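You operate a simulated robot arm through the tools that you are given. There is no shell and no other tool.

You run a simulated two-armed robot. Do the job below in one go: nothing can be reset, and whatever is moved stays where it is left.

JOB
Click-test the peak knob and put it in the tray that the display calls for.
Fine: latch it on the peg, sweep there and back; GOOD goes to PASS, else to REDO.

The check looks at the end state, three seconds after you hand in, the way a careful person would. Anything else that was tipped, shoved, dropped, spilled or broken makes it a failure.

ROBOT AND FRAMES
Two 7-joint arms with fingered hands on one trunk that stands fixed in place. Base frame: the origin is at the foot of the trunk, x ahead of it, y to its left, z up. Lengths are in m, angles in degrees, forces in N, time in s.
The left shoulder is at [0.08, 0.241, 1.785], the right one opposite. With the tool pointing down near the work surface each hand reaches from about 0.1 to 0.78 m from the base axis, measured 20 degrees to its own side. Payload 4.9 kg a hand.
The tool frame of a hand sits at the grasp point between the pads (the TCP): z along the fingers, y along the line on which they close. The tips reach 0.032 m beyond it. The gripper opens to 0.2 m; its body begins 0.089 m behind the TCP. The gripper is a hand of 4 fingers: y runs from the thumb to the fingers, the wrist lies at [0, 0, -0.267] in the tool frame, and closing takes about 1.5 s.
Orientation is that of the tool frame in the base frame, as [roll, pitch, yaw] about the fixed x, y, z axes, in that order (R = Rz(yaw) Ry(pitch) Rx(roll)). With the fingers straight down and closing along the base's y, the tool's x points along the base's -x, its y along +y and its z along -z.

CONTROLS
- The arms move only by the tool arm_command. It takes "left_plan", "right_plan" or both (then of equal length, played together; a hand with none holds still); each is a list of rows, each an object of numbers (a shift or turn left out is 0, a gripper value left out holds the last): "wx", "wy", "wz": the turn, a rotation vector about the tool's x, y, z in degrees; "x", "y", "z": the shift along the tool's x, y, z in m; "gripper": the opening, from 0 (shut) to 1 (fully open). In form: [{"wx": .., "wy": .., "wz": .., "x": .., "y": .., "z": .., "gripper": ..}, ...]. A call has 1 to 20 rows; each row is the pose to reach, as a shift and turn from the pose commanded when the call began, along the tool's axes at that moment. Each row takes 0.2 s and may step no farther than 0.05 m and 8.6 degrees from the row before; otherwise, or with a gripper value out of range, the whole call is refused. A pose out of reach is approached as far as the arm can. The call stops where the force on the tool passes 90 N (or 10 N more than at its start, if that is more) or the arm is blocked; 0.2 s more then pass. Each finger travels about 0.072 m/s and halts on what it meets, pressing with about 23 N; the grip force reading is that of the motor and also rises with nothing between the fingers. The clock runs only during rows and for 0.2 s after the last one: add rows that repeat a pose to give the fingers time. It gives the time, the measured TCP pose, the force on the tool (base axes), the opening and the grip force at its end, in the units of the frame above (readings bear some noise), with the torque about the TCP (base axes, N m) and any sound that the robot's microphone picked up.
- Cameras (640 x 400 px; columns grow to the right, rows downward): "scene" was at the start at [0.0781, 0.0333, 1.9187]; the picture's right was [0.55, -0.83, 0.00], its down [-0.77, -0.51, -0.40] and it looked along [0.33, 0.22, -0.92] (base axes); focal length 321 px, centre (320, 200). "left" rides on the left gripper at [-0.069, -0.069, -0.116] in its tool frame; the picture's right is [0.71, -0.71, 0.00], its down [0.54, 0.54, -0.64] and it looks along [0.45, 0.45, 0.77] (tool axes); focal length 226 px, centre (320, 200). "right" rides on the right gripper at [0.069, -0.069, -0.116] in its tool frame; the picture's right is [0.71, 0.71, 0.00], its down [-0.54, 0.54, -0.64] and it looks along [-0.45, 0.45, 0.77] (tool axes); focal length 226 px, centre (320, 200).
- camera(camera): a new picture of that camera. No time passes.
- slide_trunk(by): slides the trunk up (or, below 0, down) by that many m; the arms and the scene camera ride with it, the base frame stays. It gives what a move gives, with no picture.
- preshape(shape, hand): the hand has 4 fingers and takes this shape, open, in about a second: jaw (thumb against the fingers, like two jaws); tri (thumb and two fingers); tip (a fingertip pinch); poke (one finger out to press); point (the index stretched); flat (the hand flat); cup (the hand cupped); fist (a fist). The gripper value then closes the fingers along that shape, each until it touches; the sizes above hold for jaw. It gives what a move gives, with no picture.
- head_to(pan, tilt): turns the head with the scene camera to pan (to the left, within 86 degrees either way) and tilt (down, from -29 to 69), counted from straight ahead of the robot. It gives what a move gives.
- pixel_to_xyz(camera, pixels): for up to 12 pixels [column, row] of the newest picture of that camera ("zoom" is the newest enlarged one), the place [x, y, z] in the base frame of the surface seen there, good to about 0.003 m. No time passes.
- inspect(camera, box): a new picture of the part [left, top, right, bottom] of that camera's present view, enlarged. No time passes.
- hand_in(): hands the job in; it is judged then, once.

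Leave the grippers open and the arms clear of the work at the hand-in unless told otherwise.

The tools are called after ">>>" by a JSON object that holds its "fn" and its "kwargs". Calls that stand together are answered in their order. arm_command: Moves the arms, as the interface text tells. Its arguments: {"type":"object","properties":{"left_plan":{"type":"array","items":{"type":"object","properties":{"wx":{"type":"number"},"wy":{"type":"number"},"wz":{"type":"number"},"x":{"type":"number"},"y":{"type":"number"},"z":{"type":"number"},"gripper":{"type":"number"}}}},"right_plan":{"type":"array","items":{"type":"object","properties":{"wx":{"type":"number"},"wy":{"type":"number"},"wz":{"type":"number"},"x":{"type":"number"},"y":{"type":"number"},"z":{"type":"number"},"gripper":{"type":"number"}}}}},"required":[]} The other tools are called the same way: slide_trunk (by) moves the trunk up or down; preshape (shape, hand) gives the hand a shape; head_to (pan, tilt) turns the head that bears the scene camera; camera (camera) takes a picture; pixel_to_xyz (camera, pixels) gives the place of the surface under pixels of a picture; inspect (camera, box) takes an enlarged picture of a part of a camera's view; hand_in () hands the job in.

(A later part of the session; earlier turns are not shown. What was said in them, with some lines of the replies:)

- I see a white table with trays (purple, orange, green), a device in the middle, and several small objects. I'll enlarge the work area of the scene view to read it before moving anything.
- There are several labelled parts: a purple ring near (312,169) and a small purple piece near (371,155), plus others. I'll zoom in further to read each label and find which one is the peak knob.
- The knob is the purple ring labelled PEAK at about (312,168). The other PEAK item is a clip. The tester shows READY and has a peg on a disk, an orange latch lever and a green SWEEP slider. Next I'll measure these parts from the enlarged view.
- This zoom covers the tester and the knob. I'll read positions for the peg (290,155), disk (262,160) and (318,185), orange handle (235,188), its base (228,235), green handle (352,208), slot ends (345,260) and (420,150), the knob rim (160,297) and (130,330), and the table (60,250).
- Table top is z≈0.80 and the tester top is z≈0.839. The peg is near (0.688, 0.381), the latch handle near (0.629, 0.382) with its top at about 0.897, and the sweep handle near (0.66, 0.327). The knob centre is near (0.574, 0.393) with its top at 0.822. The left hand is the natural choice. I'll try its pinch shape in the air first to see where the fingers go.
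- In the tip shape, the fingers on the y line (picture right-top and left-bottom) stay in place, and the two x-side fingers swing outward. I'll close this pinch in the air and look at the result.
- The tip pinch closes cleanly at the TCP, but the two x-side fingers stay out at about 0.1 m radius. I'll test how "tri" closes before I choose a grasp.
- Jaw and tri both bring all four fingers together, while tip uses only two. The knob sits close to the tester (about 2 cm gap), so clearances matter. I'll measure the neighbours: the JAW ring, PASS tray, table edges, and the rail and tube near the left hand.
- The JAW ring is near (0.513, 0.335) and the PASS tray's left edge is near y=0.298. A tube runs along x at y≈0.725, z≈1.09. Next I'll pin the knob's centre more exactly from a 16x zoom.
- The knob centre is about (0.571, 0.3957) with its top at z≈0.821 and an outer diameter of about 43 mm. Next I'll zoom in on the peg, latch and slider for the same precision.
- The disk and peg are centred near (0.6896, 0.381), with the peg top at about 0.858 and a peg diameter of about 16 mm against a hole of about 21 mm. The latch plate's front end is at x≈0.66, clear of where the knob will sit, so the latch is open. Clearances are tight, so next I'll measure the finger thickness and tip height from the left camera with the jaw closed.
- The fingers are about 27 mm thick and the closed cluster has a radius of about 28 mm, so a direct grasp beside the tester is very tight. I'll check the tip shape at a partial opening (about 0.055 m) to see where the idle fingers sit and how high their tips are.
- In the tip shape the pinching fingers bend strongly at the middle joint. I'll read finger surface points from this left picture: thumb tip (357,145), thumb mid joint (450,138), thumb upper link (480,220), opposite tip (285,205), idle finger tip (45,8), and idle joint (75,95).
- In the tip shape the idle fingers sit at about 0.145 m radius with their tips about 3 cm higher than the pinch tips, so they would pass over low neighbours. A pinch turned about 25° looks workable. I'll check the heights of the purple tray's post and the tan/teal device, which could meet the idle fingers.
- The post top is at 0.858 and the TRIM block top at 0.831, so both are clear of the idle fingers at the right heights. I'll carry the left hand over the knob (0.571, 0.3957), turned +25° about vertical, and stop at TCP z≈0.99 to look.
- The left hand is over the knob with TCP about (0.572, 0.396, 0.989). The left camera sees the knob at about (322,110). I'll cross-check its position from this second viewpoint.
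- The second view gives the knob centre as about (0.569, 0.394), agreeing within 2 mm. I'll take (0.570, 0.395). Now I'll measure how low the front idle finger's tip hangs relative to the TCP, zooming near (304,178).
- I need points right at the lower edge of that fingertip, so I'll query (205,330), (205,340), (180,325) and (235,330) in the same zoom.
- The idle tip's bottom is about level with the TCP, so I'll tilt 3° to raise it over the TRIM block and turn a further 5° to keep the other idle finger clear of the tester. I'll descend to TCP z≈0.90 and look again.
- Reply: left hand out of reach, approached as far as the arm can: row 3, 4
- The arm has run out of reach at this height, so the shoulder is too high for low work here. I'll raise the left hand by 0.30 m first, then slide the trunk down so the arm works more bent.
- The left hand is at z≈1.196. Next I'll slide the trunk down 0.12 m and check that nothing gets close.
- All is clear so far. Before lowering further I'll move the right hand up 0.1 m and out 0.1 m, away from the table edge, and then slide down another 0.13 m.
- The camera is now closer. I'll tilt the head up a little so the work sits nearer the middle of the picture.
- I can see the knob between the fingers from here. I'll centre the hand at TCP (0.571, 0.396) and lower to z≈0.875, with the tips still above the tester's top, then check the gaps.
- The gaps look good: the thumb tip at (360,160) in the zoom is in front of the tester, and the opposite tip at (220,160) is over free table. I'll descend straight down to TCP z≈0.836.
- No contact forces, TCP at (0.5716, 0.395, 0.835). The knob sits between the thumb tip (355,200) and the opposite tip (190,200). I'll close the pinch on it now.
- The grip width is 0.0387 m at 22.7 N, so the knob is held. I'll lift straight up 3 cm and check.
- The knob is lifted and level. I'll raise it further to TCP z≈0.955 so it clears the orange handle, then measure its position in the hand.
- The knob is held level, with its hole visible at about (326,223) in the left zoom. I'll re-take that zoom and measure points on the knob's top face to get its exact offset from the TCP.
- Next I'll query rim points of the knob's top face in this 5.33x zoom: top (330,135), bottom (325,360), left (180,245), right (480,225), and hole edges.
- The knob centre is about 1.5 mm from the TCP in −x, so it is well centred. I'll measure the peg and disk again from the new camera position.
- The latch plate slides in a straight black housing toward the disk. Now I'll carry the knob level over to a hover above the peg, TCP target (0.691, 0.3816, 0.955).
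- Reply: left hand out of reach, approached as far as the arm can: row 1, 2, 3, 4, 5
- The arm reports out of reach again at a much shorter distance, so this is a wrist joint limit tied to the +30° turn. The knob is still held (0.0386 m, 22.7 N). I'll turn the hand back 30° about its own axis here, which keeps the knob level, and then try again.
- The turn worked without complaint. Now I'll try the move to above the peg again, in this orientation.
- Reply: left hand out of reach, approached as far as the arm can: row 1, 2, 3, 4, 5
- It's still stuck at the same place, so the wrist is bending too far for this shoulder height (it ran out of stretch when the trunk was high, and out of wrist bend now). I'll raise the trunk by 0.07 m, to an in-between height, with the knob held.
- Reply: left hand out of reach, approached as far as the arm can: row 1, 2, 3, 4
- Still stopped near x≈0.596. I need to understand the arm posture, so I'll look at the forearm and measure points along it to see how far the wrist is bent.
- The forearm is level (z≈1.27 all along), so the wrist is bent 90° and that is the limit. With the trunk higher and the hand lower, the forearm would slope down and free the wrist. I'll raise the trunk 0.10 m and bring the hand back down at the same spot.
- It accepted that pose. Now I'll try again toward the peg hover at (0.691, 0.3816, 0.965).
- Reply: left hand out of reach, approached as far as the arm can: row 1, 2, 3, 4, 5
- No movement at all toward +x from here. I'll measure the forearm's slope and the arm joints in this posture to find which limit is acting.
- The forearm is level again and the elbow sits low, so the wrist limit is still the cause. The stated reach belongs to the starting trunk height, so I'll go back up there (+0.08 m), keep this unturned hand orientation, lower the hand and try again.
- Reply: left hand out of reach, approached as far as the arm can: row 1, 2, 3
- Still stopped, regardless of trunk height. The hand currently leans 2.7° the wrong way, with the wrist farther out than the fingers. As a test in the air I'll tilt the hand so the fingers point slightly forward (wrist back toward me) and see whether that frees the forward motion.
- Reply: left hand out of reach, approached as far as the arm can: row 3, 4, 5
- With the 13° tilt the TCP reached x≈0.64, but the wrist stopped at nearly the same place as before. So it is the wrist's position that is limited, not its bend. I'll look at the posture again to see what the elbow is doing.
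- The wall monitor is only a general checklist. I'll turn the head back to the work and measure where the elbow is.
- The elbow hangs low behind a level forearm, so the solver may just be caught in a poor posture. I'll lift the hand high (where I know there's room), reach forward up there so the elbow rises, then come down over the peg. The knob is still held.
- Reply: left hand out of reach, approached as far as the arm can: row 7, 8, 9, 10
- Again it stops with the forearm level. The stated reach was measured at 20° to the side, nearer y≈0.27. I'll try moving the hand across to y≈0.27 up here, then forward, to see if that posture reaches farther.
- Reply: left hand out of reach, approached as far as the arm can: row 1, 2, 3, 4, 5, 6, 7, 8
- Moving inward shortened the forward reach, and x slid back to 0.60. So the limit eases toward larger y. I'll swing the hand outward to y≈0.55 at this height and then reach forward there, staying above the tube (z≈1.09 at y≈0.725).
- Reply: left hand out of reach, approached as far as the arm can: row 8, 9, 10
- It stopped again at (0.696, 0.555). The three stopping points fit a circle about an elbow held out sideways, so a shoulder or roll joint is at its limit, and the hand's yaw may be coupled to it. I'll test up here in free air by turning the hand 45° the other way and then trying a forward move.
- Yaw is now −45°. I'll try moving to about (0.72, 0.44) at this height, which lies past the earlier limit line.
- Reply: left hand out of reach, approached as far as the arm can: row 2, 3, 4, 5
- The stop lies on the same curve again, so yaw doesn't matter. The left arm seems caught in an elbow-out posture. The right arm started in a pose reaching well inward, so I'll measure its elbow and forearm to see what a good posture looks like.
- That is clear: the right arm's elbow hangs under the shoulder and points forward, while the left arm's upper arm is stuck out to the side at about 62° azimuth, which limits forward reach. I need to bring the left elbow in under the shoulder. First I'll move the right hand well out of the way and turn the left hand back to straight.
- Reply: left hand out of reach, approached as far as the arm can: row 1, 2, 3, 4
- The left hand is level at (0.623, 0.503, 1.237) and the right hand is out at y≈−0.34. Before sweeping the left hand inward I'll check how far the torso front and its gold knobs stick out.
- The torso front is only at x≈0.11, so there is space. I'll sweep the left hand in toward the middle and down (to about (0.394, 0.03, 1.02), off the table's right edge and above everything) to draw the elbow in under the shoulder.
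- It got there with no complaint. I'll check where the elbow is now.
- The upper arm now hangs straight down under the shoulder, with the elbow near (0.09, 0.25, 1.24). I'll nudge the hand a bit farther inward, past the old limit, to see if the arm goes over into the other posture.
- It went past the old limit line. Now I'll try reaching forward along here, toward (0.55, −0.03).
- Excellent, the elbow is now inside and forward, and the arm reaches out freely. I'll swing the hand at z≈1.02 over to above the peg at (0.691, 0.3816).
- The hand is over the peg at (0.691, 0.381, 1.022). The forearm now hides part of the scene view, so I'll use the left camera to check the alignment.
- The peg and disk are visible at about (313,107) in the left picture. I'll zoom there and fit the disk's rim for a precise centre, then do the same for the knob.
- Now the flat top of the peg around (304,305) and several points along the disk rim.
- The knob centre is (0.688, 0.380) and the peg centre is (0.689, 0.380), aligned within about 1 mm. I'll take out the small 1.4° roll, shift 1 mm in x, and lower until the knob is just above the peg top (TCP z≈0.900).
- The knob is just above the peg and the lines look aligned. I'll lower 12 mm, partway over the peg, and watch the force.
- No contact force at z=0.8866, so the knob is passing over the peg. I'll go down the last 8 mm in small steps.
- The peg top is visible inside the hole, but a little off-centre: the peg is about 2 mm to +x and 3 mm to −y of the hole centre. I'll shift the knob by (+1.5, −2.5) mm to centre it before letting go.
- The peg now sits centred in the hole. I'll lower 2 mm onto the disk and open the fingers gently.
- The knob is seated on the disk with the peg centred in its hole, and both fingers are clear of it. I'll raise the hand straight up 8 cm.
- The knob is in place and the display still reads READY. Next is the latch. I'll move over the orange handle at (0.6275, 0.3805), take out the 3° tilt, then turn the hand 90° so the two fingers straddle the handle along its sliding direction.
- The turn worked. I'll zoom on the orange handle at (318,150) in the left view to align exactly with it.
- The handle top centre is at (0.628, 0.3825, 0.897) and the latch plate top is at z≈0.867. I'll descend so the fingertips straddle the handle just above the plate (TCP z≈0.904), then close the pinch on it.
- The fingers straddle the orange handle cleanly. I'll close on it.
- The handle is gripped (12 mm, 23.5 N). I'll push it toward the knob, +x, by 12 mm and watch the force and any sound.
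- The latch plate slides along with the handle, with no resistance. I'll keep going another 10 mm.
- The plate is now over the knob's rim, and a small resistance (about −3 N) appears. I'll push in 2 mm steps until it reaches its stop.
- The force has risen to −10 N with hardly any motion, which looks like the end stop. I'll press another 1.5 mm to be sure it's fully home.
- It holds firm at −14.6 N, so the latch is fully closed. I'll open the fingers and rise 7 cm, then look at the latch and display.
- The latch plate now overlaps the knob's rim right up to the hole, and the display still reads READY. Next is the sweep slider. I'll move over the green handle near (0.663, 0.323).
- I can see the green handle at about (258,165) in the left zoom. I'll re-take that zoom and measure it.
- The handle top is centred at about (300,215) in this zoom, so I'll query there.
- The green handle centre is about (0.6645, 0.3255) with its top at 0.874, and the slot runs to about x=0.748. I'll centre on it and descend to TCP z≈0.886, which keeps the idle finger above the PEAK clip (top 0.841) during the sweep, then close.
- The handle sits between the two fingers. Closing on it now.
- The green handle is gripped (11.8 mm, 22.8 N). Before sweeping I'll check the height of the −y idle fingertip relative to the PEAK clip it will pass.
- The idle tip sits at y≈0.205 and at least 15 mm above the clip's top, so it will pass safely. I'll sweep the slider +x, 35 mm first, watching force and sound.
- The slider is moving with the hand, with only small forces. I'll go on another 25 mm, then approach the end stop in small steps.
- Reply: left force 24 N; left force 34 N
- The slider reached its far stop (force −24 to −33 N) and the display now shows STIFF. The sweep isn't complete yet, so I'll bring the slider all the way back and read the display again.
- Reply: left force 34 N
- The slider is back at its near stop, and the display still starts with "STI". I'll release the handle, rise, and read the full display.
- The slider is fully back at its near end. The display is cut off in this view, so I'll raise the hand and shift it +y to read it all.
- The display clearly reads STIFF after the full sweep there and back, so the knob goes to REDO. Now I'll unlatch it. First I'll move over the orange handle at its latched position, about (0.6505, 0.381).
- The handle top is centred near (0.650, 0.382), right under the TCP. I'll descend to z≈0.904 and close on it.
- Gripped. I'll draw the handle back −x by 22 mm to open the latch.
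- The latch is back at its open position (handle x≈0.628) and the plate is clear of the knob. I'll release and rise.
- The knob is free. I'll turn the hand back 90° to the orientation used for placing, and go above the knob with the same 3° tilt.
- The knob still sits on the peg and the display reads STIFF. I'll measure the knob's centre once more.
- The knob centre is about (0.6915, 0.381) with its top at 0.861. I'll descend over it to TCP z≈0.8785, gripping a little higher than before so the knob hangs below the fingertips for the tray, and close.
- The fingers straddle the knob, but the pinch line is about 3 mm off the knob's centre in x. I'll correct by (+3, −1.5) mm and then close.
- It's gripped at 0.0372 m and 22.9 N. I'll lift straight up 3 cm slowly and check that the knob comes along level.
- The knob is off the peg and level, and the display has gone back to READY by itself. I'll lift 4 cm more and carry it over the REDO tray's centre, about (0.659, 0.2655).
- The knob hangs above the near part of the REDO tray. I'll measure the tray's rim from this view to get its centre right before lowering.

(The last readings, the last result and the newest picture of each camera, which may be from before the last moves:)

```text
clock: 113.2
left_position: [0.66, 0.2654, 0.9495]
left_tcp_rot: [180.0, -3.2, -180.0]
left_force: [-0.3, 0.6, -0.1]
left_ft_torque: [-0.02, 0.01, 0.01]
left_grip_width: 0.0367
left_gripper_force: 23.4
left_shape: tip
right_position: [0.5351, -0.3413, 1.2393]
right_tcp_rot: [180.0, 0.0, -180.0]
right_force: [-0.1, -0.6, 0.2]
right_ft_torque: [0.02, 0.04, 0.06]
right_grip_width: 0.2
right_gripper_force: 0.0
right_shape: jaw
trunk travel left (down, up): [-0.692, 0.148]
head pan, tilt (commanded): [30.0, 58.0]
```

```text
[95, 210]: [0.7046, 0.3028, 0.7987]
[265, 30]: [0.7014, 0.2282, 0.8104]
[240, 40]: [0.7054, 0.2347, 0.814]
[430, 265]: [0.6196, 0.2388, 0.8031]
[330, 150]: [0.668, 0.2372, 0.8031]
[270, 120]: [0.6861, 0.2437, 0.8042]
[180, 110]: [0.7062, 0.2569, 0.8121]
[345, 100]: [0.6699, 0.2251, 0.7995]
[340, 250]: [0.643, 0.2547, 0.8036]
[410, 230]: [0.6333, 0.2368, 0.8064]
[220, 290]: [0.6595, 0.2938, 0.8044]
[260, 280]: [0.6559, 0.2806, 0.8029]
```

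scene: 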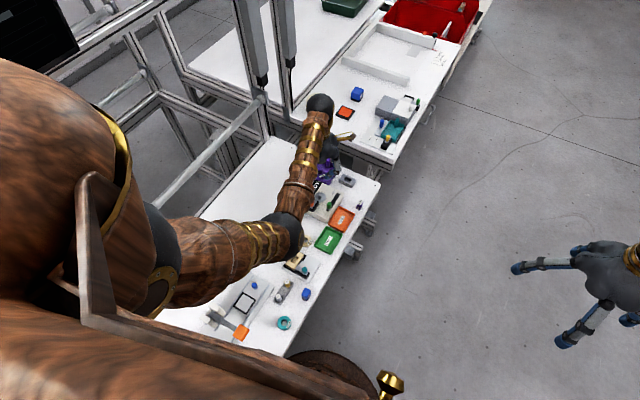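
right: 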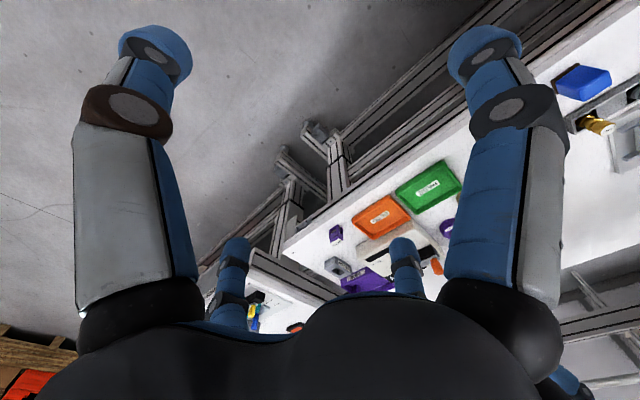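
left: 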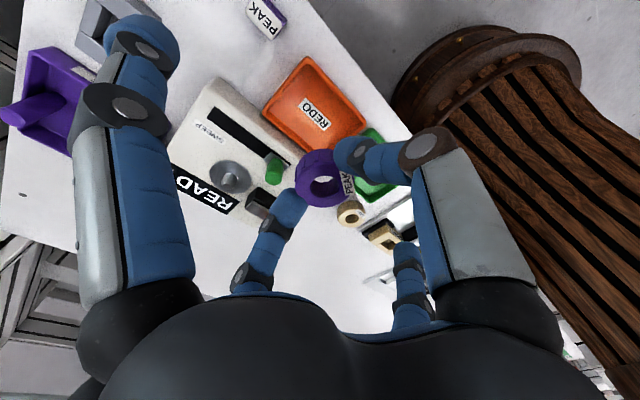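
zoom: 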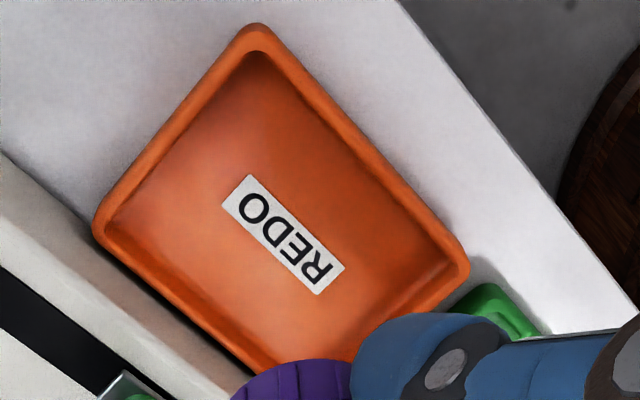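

The tray is x 0.61–0.707, y 0.228–0.303 with its floor at 0.8035, but the tester's side at y≈0.308 is right next to it, so a finger on the +y side would hit the tester. I'll turn the hand by −50° so the pinch runs diagonally and the idle fingers miss the tester.

>>> {"fn": "arm_command", "kwargs": {"left_plan": [{"wz": 8.3}, {"wz": 16.6}, {"wz": 25}, {"wz": 33.3}, {"wz": 41.6}, {"wz": 50}, {"wz": 50}]}}

>>> {"fn": "camera", "kwargs": {"camera": "left"}}

>>> {"fn": "inspect", "kwargs": {"camera": "scene", "box": [290, 150, 390, 230]}}

```text
clock: 114.8
left_position: [0.6607, 0.2674, 0.9485]
left_tcp_rot: [-177.6, -2.0, 129.8]
left_force: [-0.2, 0.1, 0.4]
left_ft_torque: [0.02, 0.0, 0.0]
left_grip_width: 0.037
left_gripper_force: 22.7
left_shape: tip
right_position: [0.5357, -0.3415, 1.2397]
right_tcp_rot: [-180.0, 0.0, 180.0]
right_force: [-0.5, -0.2, -0.1]
right_ft_torque: [-0.01, -0.03, -0.01]
right_grip_width: 0.1998
right_gripper_force: 0.2
right_shape: jaw
trunk travel left (down, up): [-0.692, 0.148]
head pan, tilt (commanded): [30.0, 58.0]
```

```text
taken
```

left: 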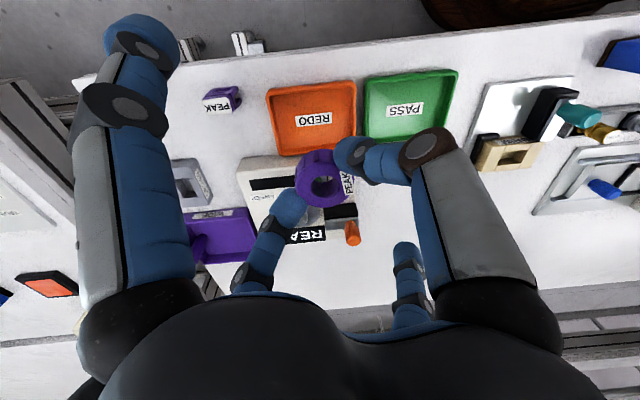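

```text
5.00 times, centred on (340, 190) of scene
```

zoom: 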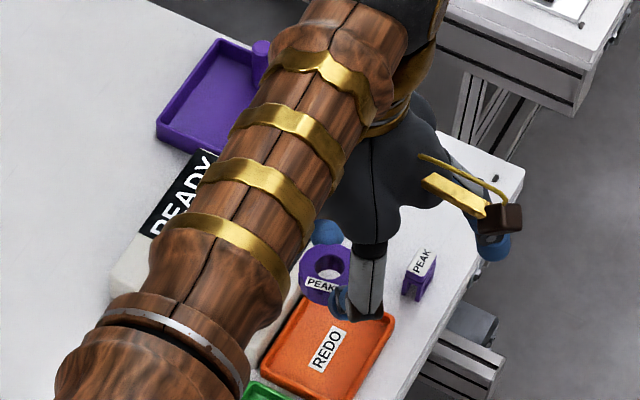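

The knob is held (0.037 m) and the tilt is unchanged. I'll shift 8 mm away from the tester and descend to z≈0.870 to check clearances.

>>> {"fn": "arm_command", "kwargs": {"left_plan": [{"x": -0.0061, "y": -0.0051, "z": 0.0}, {"x": -0.0073, "y": -0.0037, "z": 0.035}, {"x": -0.0089, "y": -0.0018, "z": 0.0784}, {"x": -0.0089, "y": -0.0018, "z": 0.0784}]}}

>>> {"fn": "camera", "kwargs": {"camera": "left"}}

>>> {"fn": "inspect", "kwargs": {"camera": "left", "box": [240, 100, 400, 230]}}

>>> {"fn": "inspect", "kwargs": {"camera": "scene", "box": [300, 165, 380, 225]}}

```text
clock: 115.8
left_position: [0.6606, 0.2593, 0.8727]
left_tcp_rot: [-177.7, -2.0, 130.0]
left_force: [-0.3, -0.4, 0.0]
left_ft_torque: [0.0, 0.0, 0.0]
left_grip_width: 0.0367
left_gripper_force: 22.5
left_shape: tip
right_position: [0.5359, -0.3413, 1.2389]
right_tcp_rot: [-180.0, -0.1, -179.9]
right_force: [0.7, -0.6, -0.2]
right_ft_torque: [-0.03, -0.02, -0.01]
right_grip_width: 0.1998
right_gripper_force: 0.1
right_shape: jaw
trunk travel left (down, up): [-0.692, 0.148]
head pan, tilt (commanded): [30.0, 58.0]
```

```text
taken
```

left: 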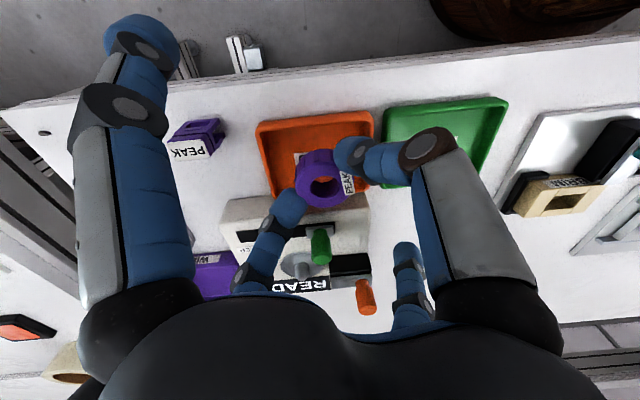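

```text
3.08 times, centred on (320, 165) of left
```

zoom: 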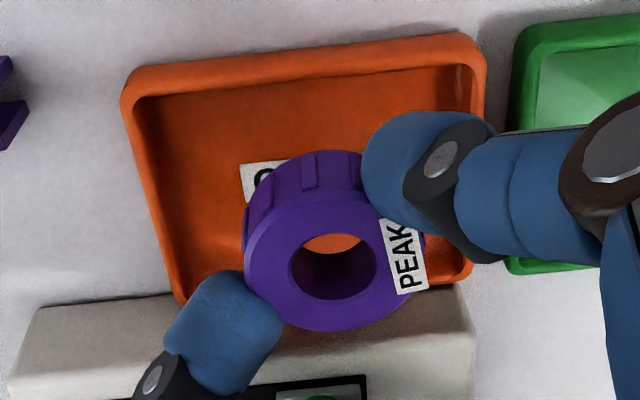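

```text
6.67 times, centred on (340, 195) of scene
```

zoom: 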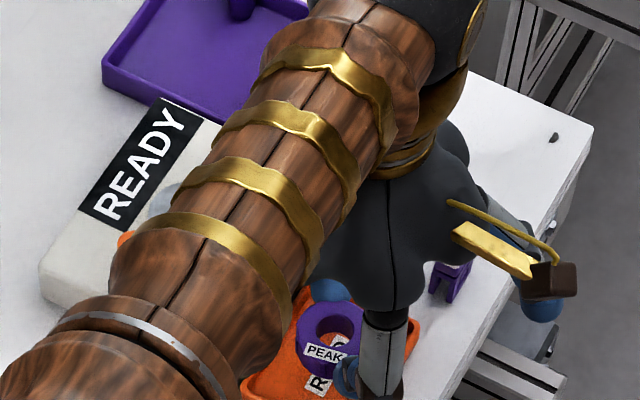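

The knob is over the tray. I'll check the idle finger near the PEAK clip before the last descent: the fingertip is at (140,40) and the clip at (195,135) in the left picture.

>>> {"fn": "pixel_to_xyz", "kwargs": {"camera": "left", "pixels": [[140, 35], [170, 50], [125, 105], [175, 60], [195, 125], [215, 125], [175, 135], [190, 155], [288, 200], [270, 225], [355, 155], [390, 165]]}}

```text
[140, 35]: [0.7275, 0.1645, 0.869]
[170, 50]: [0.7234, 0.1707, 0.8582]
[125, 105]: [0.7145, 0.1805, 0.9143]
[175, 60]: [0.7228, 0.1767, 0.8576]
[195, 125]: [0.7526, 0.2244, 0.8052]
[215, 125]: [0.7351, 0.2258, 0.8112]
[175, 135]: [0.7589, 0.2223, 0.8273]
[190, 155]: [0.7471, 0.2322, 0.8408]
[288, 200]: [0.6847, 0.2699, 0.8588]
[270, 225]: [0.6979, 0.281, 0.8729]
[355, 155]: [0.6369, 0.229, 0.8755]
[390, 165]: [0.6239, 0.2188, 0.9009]
```

The idle fingertip is about 4 cm from the clip, and the +y finger is clear of the tester. I'll lower another 17 mm, so the tips end just above the tray's rim.

>>> {"fn": "arm_command", "kwargs": {"left_plan": [{"x": -0.0002, "y": 0.0003, "z": 0.007}, {"x": -0.0004, "y": 0.0006, "z": 0.013}, {"x": -0.0006, "y": 0.0008, "z": 0.0175}, {"x": -0.0006, "y": 0.0008, "z": 0.0175}]}}

>>> {"fn": "inspect", "kwargs": {"camera": "left", "box": [240, 100, 400, 230]}}

>>> {"fn": "inspect", "kwargs": {"camera": "scene", "box": [315, 190, 365, 230]}}

```text
clock: 116.8
left_position: [0.6609, 0.258, 0.853]
left_tcp_rot: [-177.7, -1.9, 129.9]
left_force: [1.0, 0.0, -0.2]
left_ft_torque: [-0.02, -0.02, 0.0]
left_grip_width: 0.037
left_gripper_force: 23.0
left_shape: tip
right_position: [0.5353, -0.3415, 1.2392]
right_tcp_rot: [179.9, 0.0, 179.9]
right_force: [0.6, 1.2, -1.0]
right_ft_torque: [0.0, 0.03, 0.03]
right_grip_width: 0.2001
right_gripper_force: 0.0
right_shape: jaw
trunk travel left (down, up): [-0.692, 0.148]
head pan, tilt (commanded): [30.0, 58.0]
```

```text
3.08 times, centred on (320, 165) of left
```

zoom: 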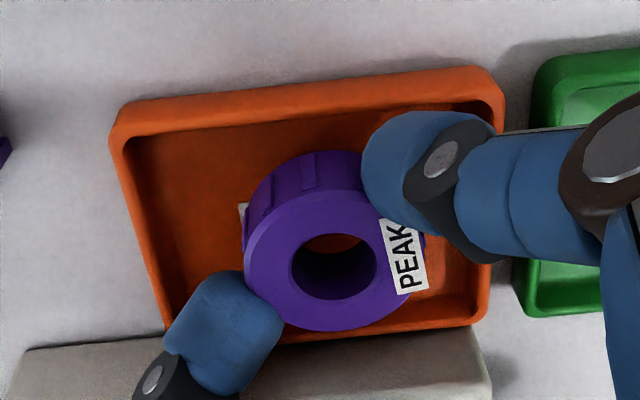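

```text
10.00 times, centred on (340, 210) of scene
```

zoom: 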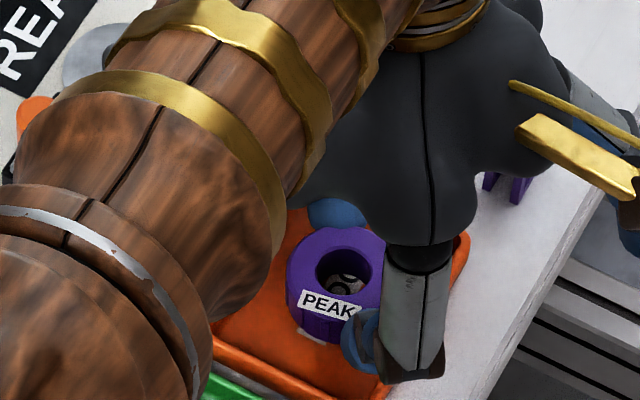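

The knob hangs about 1 cm above the tray floor, well inside the walls, with no contact forces. I'll open the fingers to let it settle in.

>>> {"fn": "arm_command", "kwargs": {"left_plan": [{"gripper": 0.2}, {"gripper": 0.22}, {"gripper": 0.24}, {"gripper": 0.24}, {"gripper": 0.24}]}}

>>> {"fn": "inspect", "kwargs": {"camera": "left", "box": [240, 100, 400, 230]}}

>>> {"fn": "inspect", "kwargs": {"camera": "scene", "box": [315, 190, 365, 230]}}

```text
clock: 118.0
left_position: [0.6605, 0.258, 0.8535]
left_tcp_rot: [-177.7, -2.1, 129.9]
left_force: [0.2, -0.6, 0.2]
left_ft_torque: [-0.02, 0.0, -0.01]
left_grip_width: 0.0476
left_gripper_force: 0.2
left_shape: tip
right_position: [0.5346, -0.3415, 1.2394]
right_tcp_rot: [180.0, 0.0, 180.0]
right_force: [-0.5, 0.3, -0.6]
right_ft_torque: [-0.01, -0.03, 0.0]
right_grip_width: 0.2002
right_gripper_force: 0.0
right_shape: jaw
trunk travel left (down, up): [-0.692, 0.148]
head pan, tilt (commanded): [30.0, 58.0]
```

```text
3.08 times, centred on (320, 165) of left
```

zoom: 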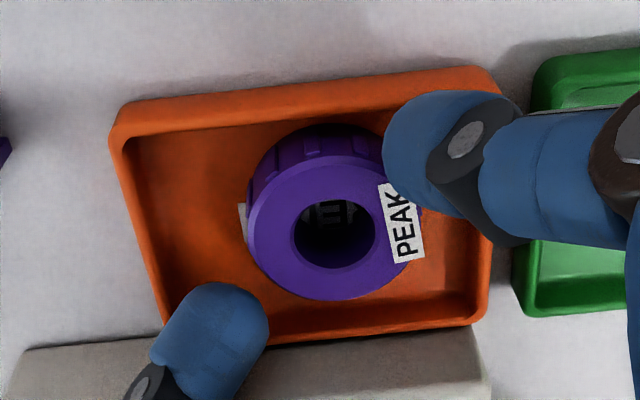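

```text
10.00 times, centred on (340, 210) of scene
```

zoom: 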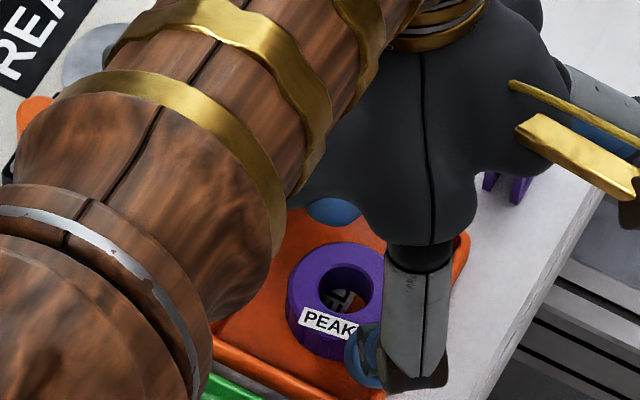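

The knob has landed flat in the REDO tray. I'll raise the hand straight up, clear of everything.

>>> {"fn": "arm_command", "kwargs": {"left_plan": [{"x": 0.0005, "y": -0.0006, "z": -0.015}, {"x": 0.0012, "y": -0.0015, "z": -0.035}, {"x": 0.0024, "y": -0.0029, "z": -0.07}, {"x": 0.0038, "y": -0.0046, "z": -0.11}, {"x": 0.0052, "y": -0.0063, "z": -0.15}, {"x": 0.0052, "y": -0.0063, "z": -0.15}]}}

>>> {"fn": "camera", "kwargs": {"camera": "left"}}

>>> {"fn": "camera", "kwargs": {"camera": "scene"}}

```text
clock: 119.5
left_position: [0.6605, 0.2596, 1.0062]
left_tcp_rot: [-177.6, -2.0, 129.9]
left_force: [-0.7, -0.1, 0.8]
left_ft_torque: [0.01, -0.03, 0.02]
left_grip_width: 0.0477
left_gripper_force: 0.1
left_shape: tip
right_position: [0.5352, -0.3409, 1.2388]
right_tcp_rot: [179.9, 0.0, 180.0]
right_force: [0.2, 0.0, 0.3]
right_ft_torque: [-0.02, -0.01, -0.02]
right_grip_width: 0.1998
right_gripper_force: 0.2
right_shape: jaw
trunk travel left (down, up): [-0.692, 0.148]
head pan, tilt (commanded): [30.0, 58.0]
```

```text
taken
```

left: 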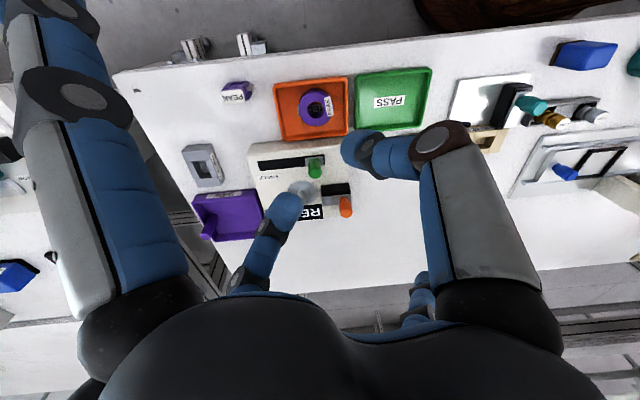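

```text
taken
```

scene: 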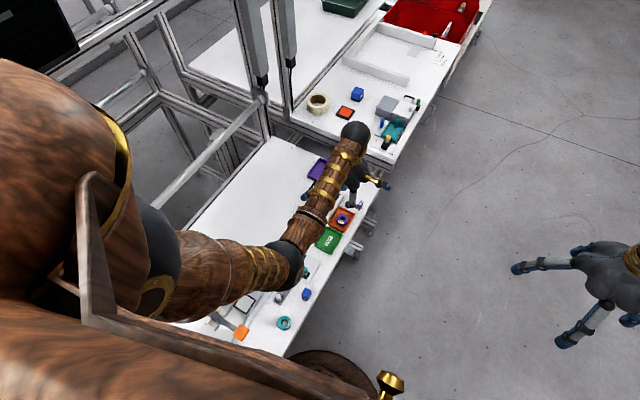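

The knob lies flat in the REDO tray with its label up. I'll lift another 10 cm and draw the left arm back off the table (to about (0.56, 0.0, 1.10)).

>>> {"fn": "arm_command", "kwargs": {"left_plan": [{"x": 0.0018, "y": -0.0021, "z": -0.045}, {"x": 0.0035, "y": -0.0042, "z": -0.09}, {"x": -0.0159, "y": -0.039, "z": -0.0999}, {"x": -0.0353, "y": -0.0738, "z": -0.099}, {"x": -0.0546, "y": -0.1085, "z": -0.098}, {"x": -0.074, "y": -0.1433, "z": -0.097}, {"x": -0.0934, "y": -0.178, "z": -0.096}, {"x": -0.1127, "y": -0.2128, "z": -0.095}, {"x": -0.1321, "y": -0.2475, "z": -0.0944}, {"x": -0.1321, "y": -0.2475, "z": -0.0944}]}}

>>> {"fn": "camera", "kwargs": {"camera": "scene"}}

```text
clock: 121.7
left_position: [0.5607, -0.0026, 1.1051]
left_tcp_rot: [-177.8, -2.1, 130.1]
left_force: [-0.9, -0.1, 0.0]
left_ft_torque: [0.03, 0.04, 0.0]
left_grip_width: 0.0477
left_gripper_force: 0.0
left_shape: tip
right_position: [0.5361, -0.3411, 1.2402]
right_tcp_rot: [180.0, 0.0, -179.9]
right_force: [0.3, 0.6, -0.4]
right_ft_torque: [0.01, 0.0, -0.02]
right_grip_width: 0.1998
right_gripper_force: 0.1
right_shape: jaw
trunk travel left (down, up): [-0.692, 0.148]
head pan, tilt (commanded): [30.0, 58.0]
```

```text
taken
```

scene: 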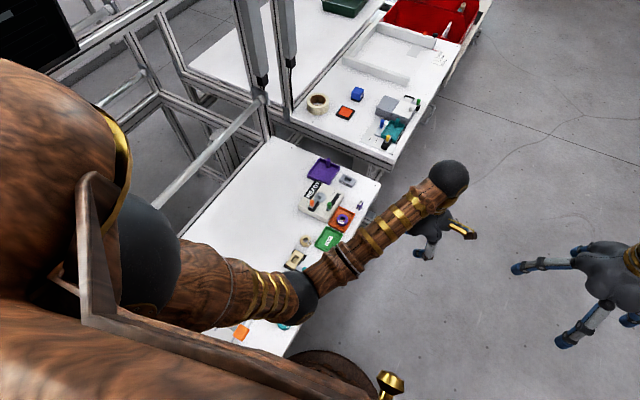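

The left arm is off the table. I'll open the left hand fully in its jaw shape and then check the whole work area closely.

>>> {"fn": "preshape", "kwargs": {"hand": "left", "shape": "jaw"}}

>>> {"fn": "inspect", "kwargs": {"camera": "scene", "box": [285, 150, 385, 225]}}

>>> {"fn": "inspect", "kwargs": {"camera": "scene", "box": [270, 220, 350, 270]}}

```text
clock: 122.5
left_position: [0.5615, -0.0016, 1.1035]
left_tcp_rot: [-177.6, -2.0, 129.9]
left_force: [-0.3, -0.5, -0.2]
left_ft_torque: [-0.02, 0.02, 0.02]
left_grip_width: 0.2
left_gripper_force: 0.1
left_shape: jaw
right_position: [0.536, -0.3414, 1.2399]
right_tcp_rot: [179.9, 0.0, -180.0]
right_force: [-1.1, -0.5, -0.6]
right_ft_torque: [-0.04, 0.0, -0.03]
right_grip_width: 0.2001
right_gripper_force: 0.1
right_shape: jaw
trunk travel left (down, up): [-0.692, 0.148]
head pan, tilt (commanded): [30.0, 58.0]
```

```text
5.33 times, centred on (335, 188) of scene
```

zoom: 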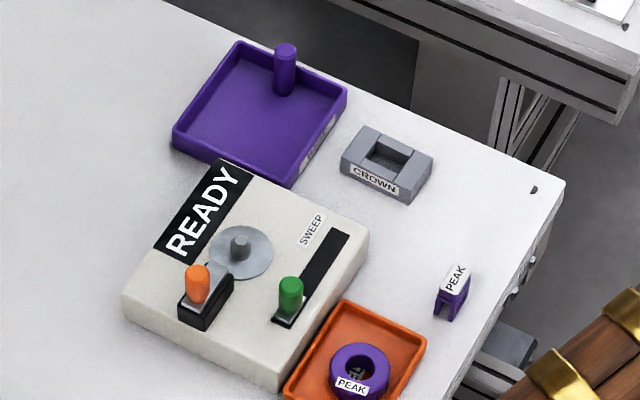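

```text
8.00 times, centred on (310, 245) of scene
```

zoom: 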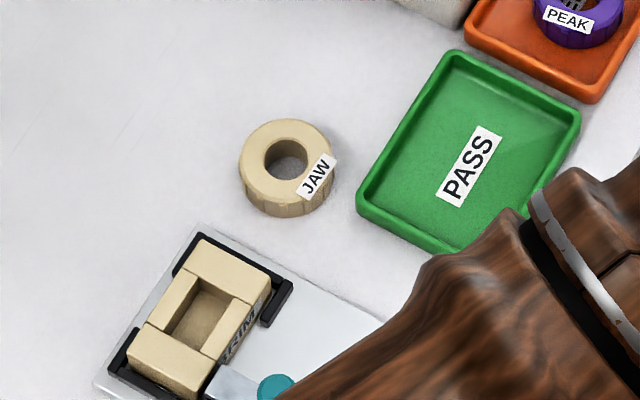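

Everything is as it should be: the knob is in REDO, the tester is empty at READY with latch and slider home, and the JAW ring, CROWN block, WIDE tray, clip and PASS tray are unmoved. Last, I'll check the height of the elbow above the table.

>>> {"fn": "pixel_to_xyz", "kwargs": {"camera": "scene", "pixels": [[305, 295], [300, 310], [320, 275], [285, 300], [340, 270], [220, 290]]}}

```text
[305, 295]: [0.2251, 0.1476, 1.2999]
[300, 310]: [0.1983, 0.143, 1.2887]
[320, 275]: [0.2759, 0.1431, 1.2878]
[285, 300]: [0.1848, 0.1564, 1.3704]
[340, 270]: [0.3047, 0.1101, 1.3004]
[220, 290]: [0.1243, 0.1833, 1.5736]
```

The elbow and forearm are at z≈1.25–1.30 and off the work, and both hands are open. The test read STIFF, the knob lies in REDO, and nothing else has moved. Handing in.

>>> {"fn": "hand_in", "kwargs": {}}

```text
The job is handed in.
```

I tested the PEAK knob and the display read STIFF, so I put the knob in the REDO tray.

- **Test:** I latched the knob on the peg and swept the slider to its far stop and back. STIFF came up at the far stop and stayed through the return sweep, until I lifted the knob off. I ran the sweep once and did not repeat it.
- **Knob:** I let go about 1 cm above the tray floor. It dropped in flat, with its label up.
- **Tester:** The latch is open, the slider is back at its start, and the display reads READY.
- **Surroundings:** In the last pictures, everything near the tester and both trays looked unmoved. I didn't look closely at the far-left end of the table at the end.
- **Arms:** Both grippers are open and both arms are clear of the work.
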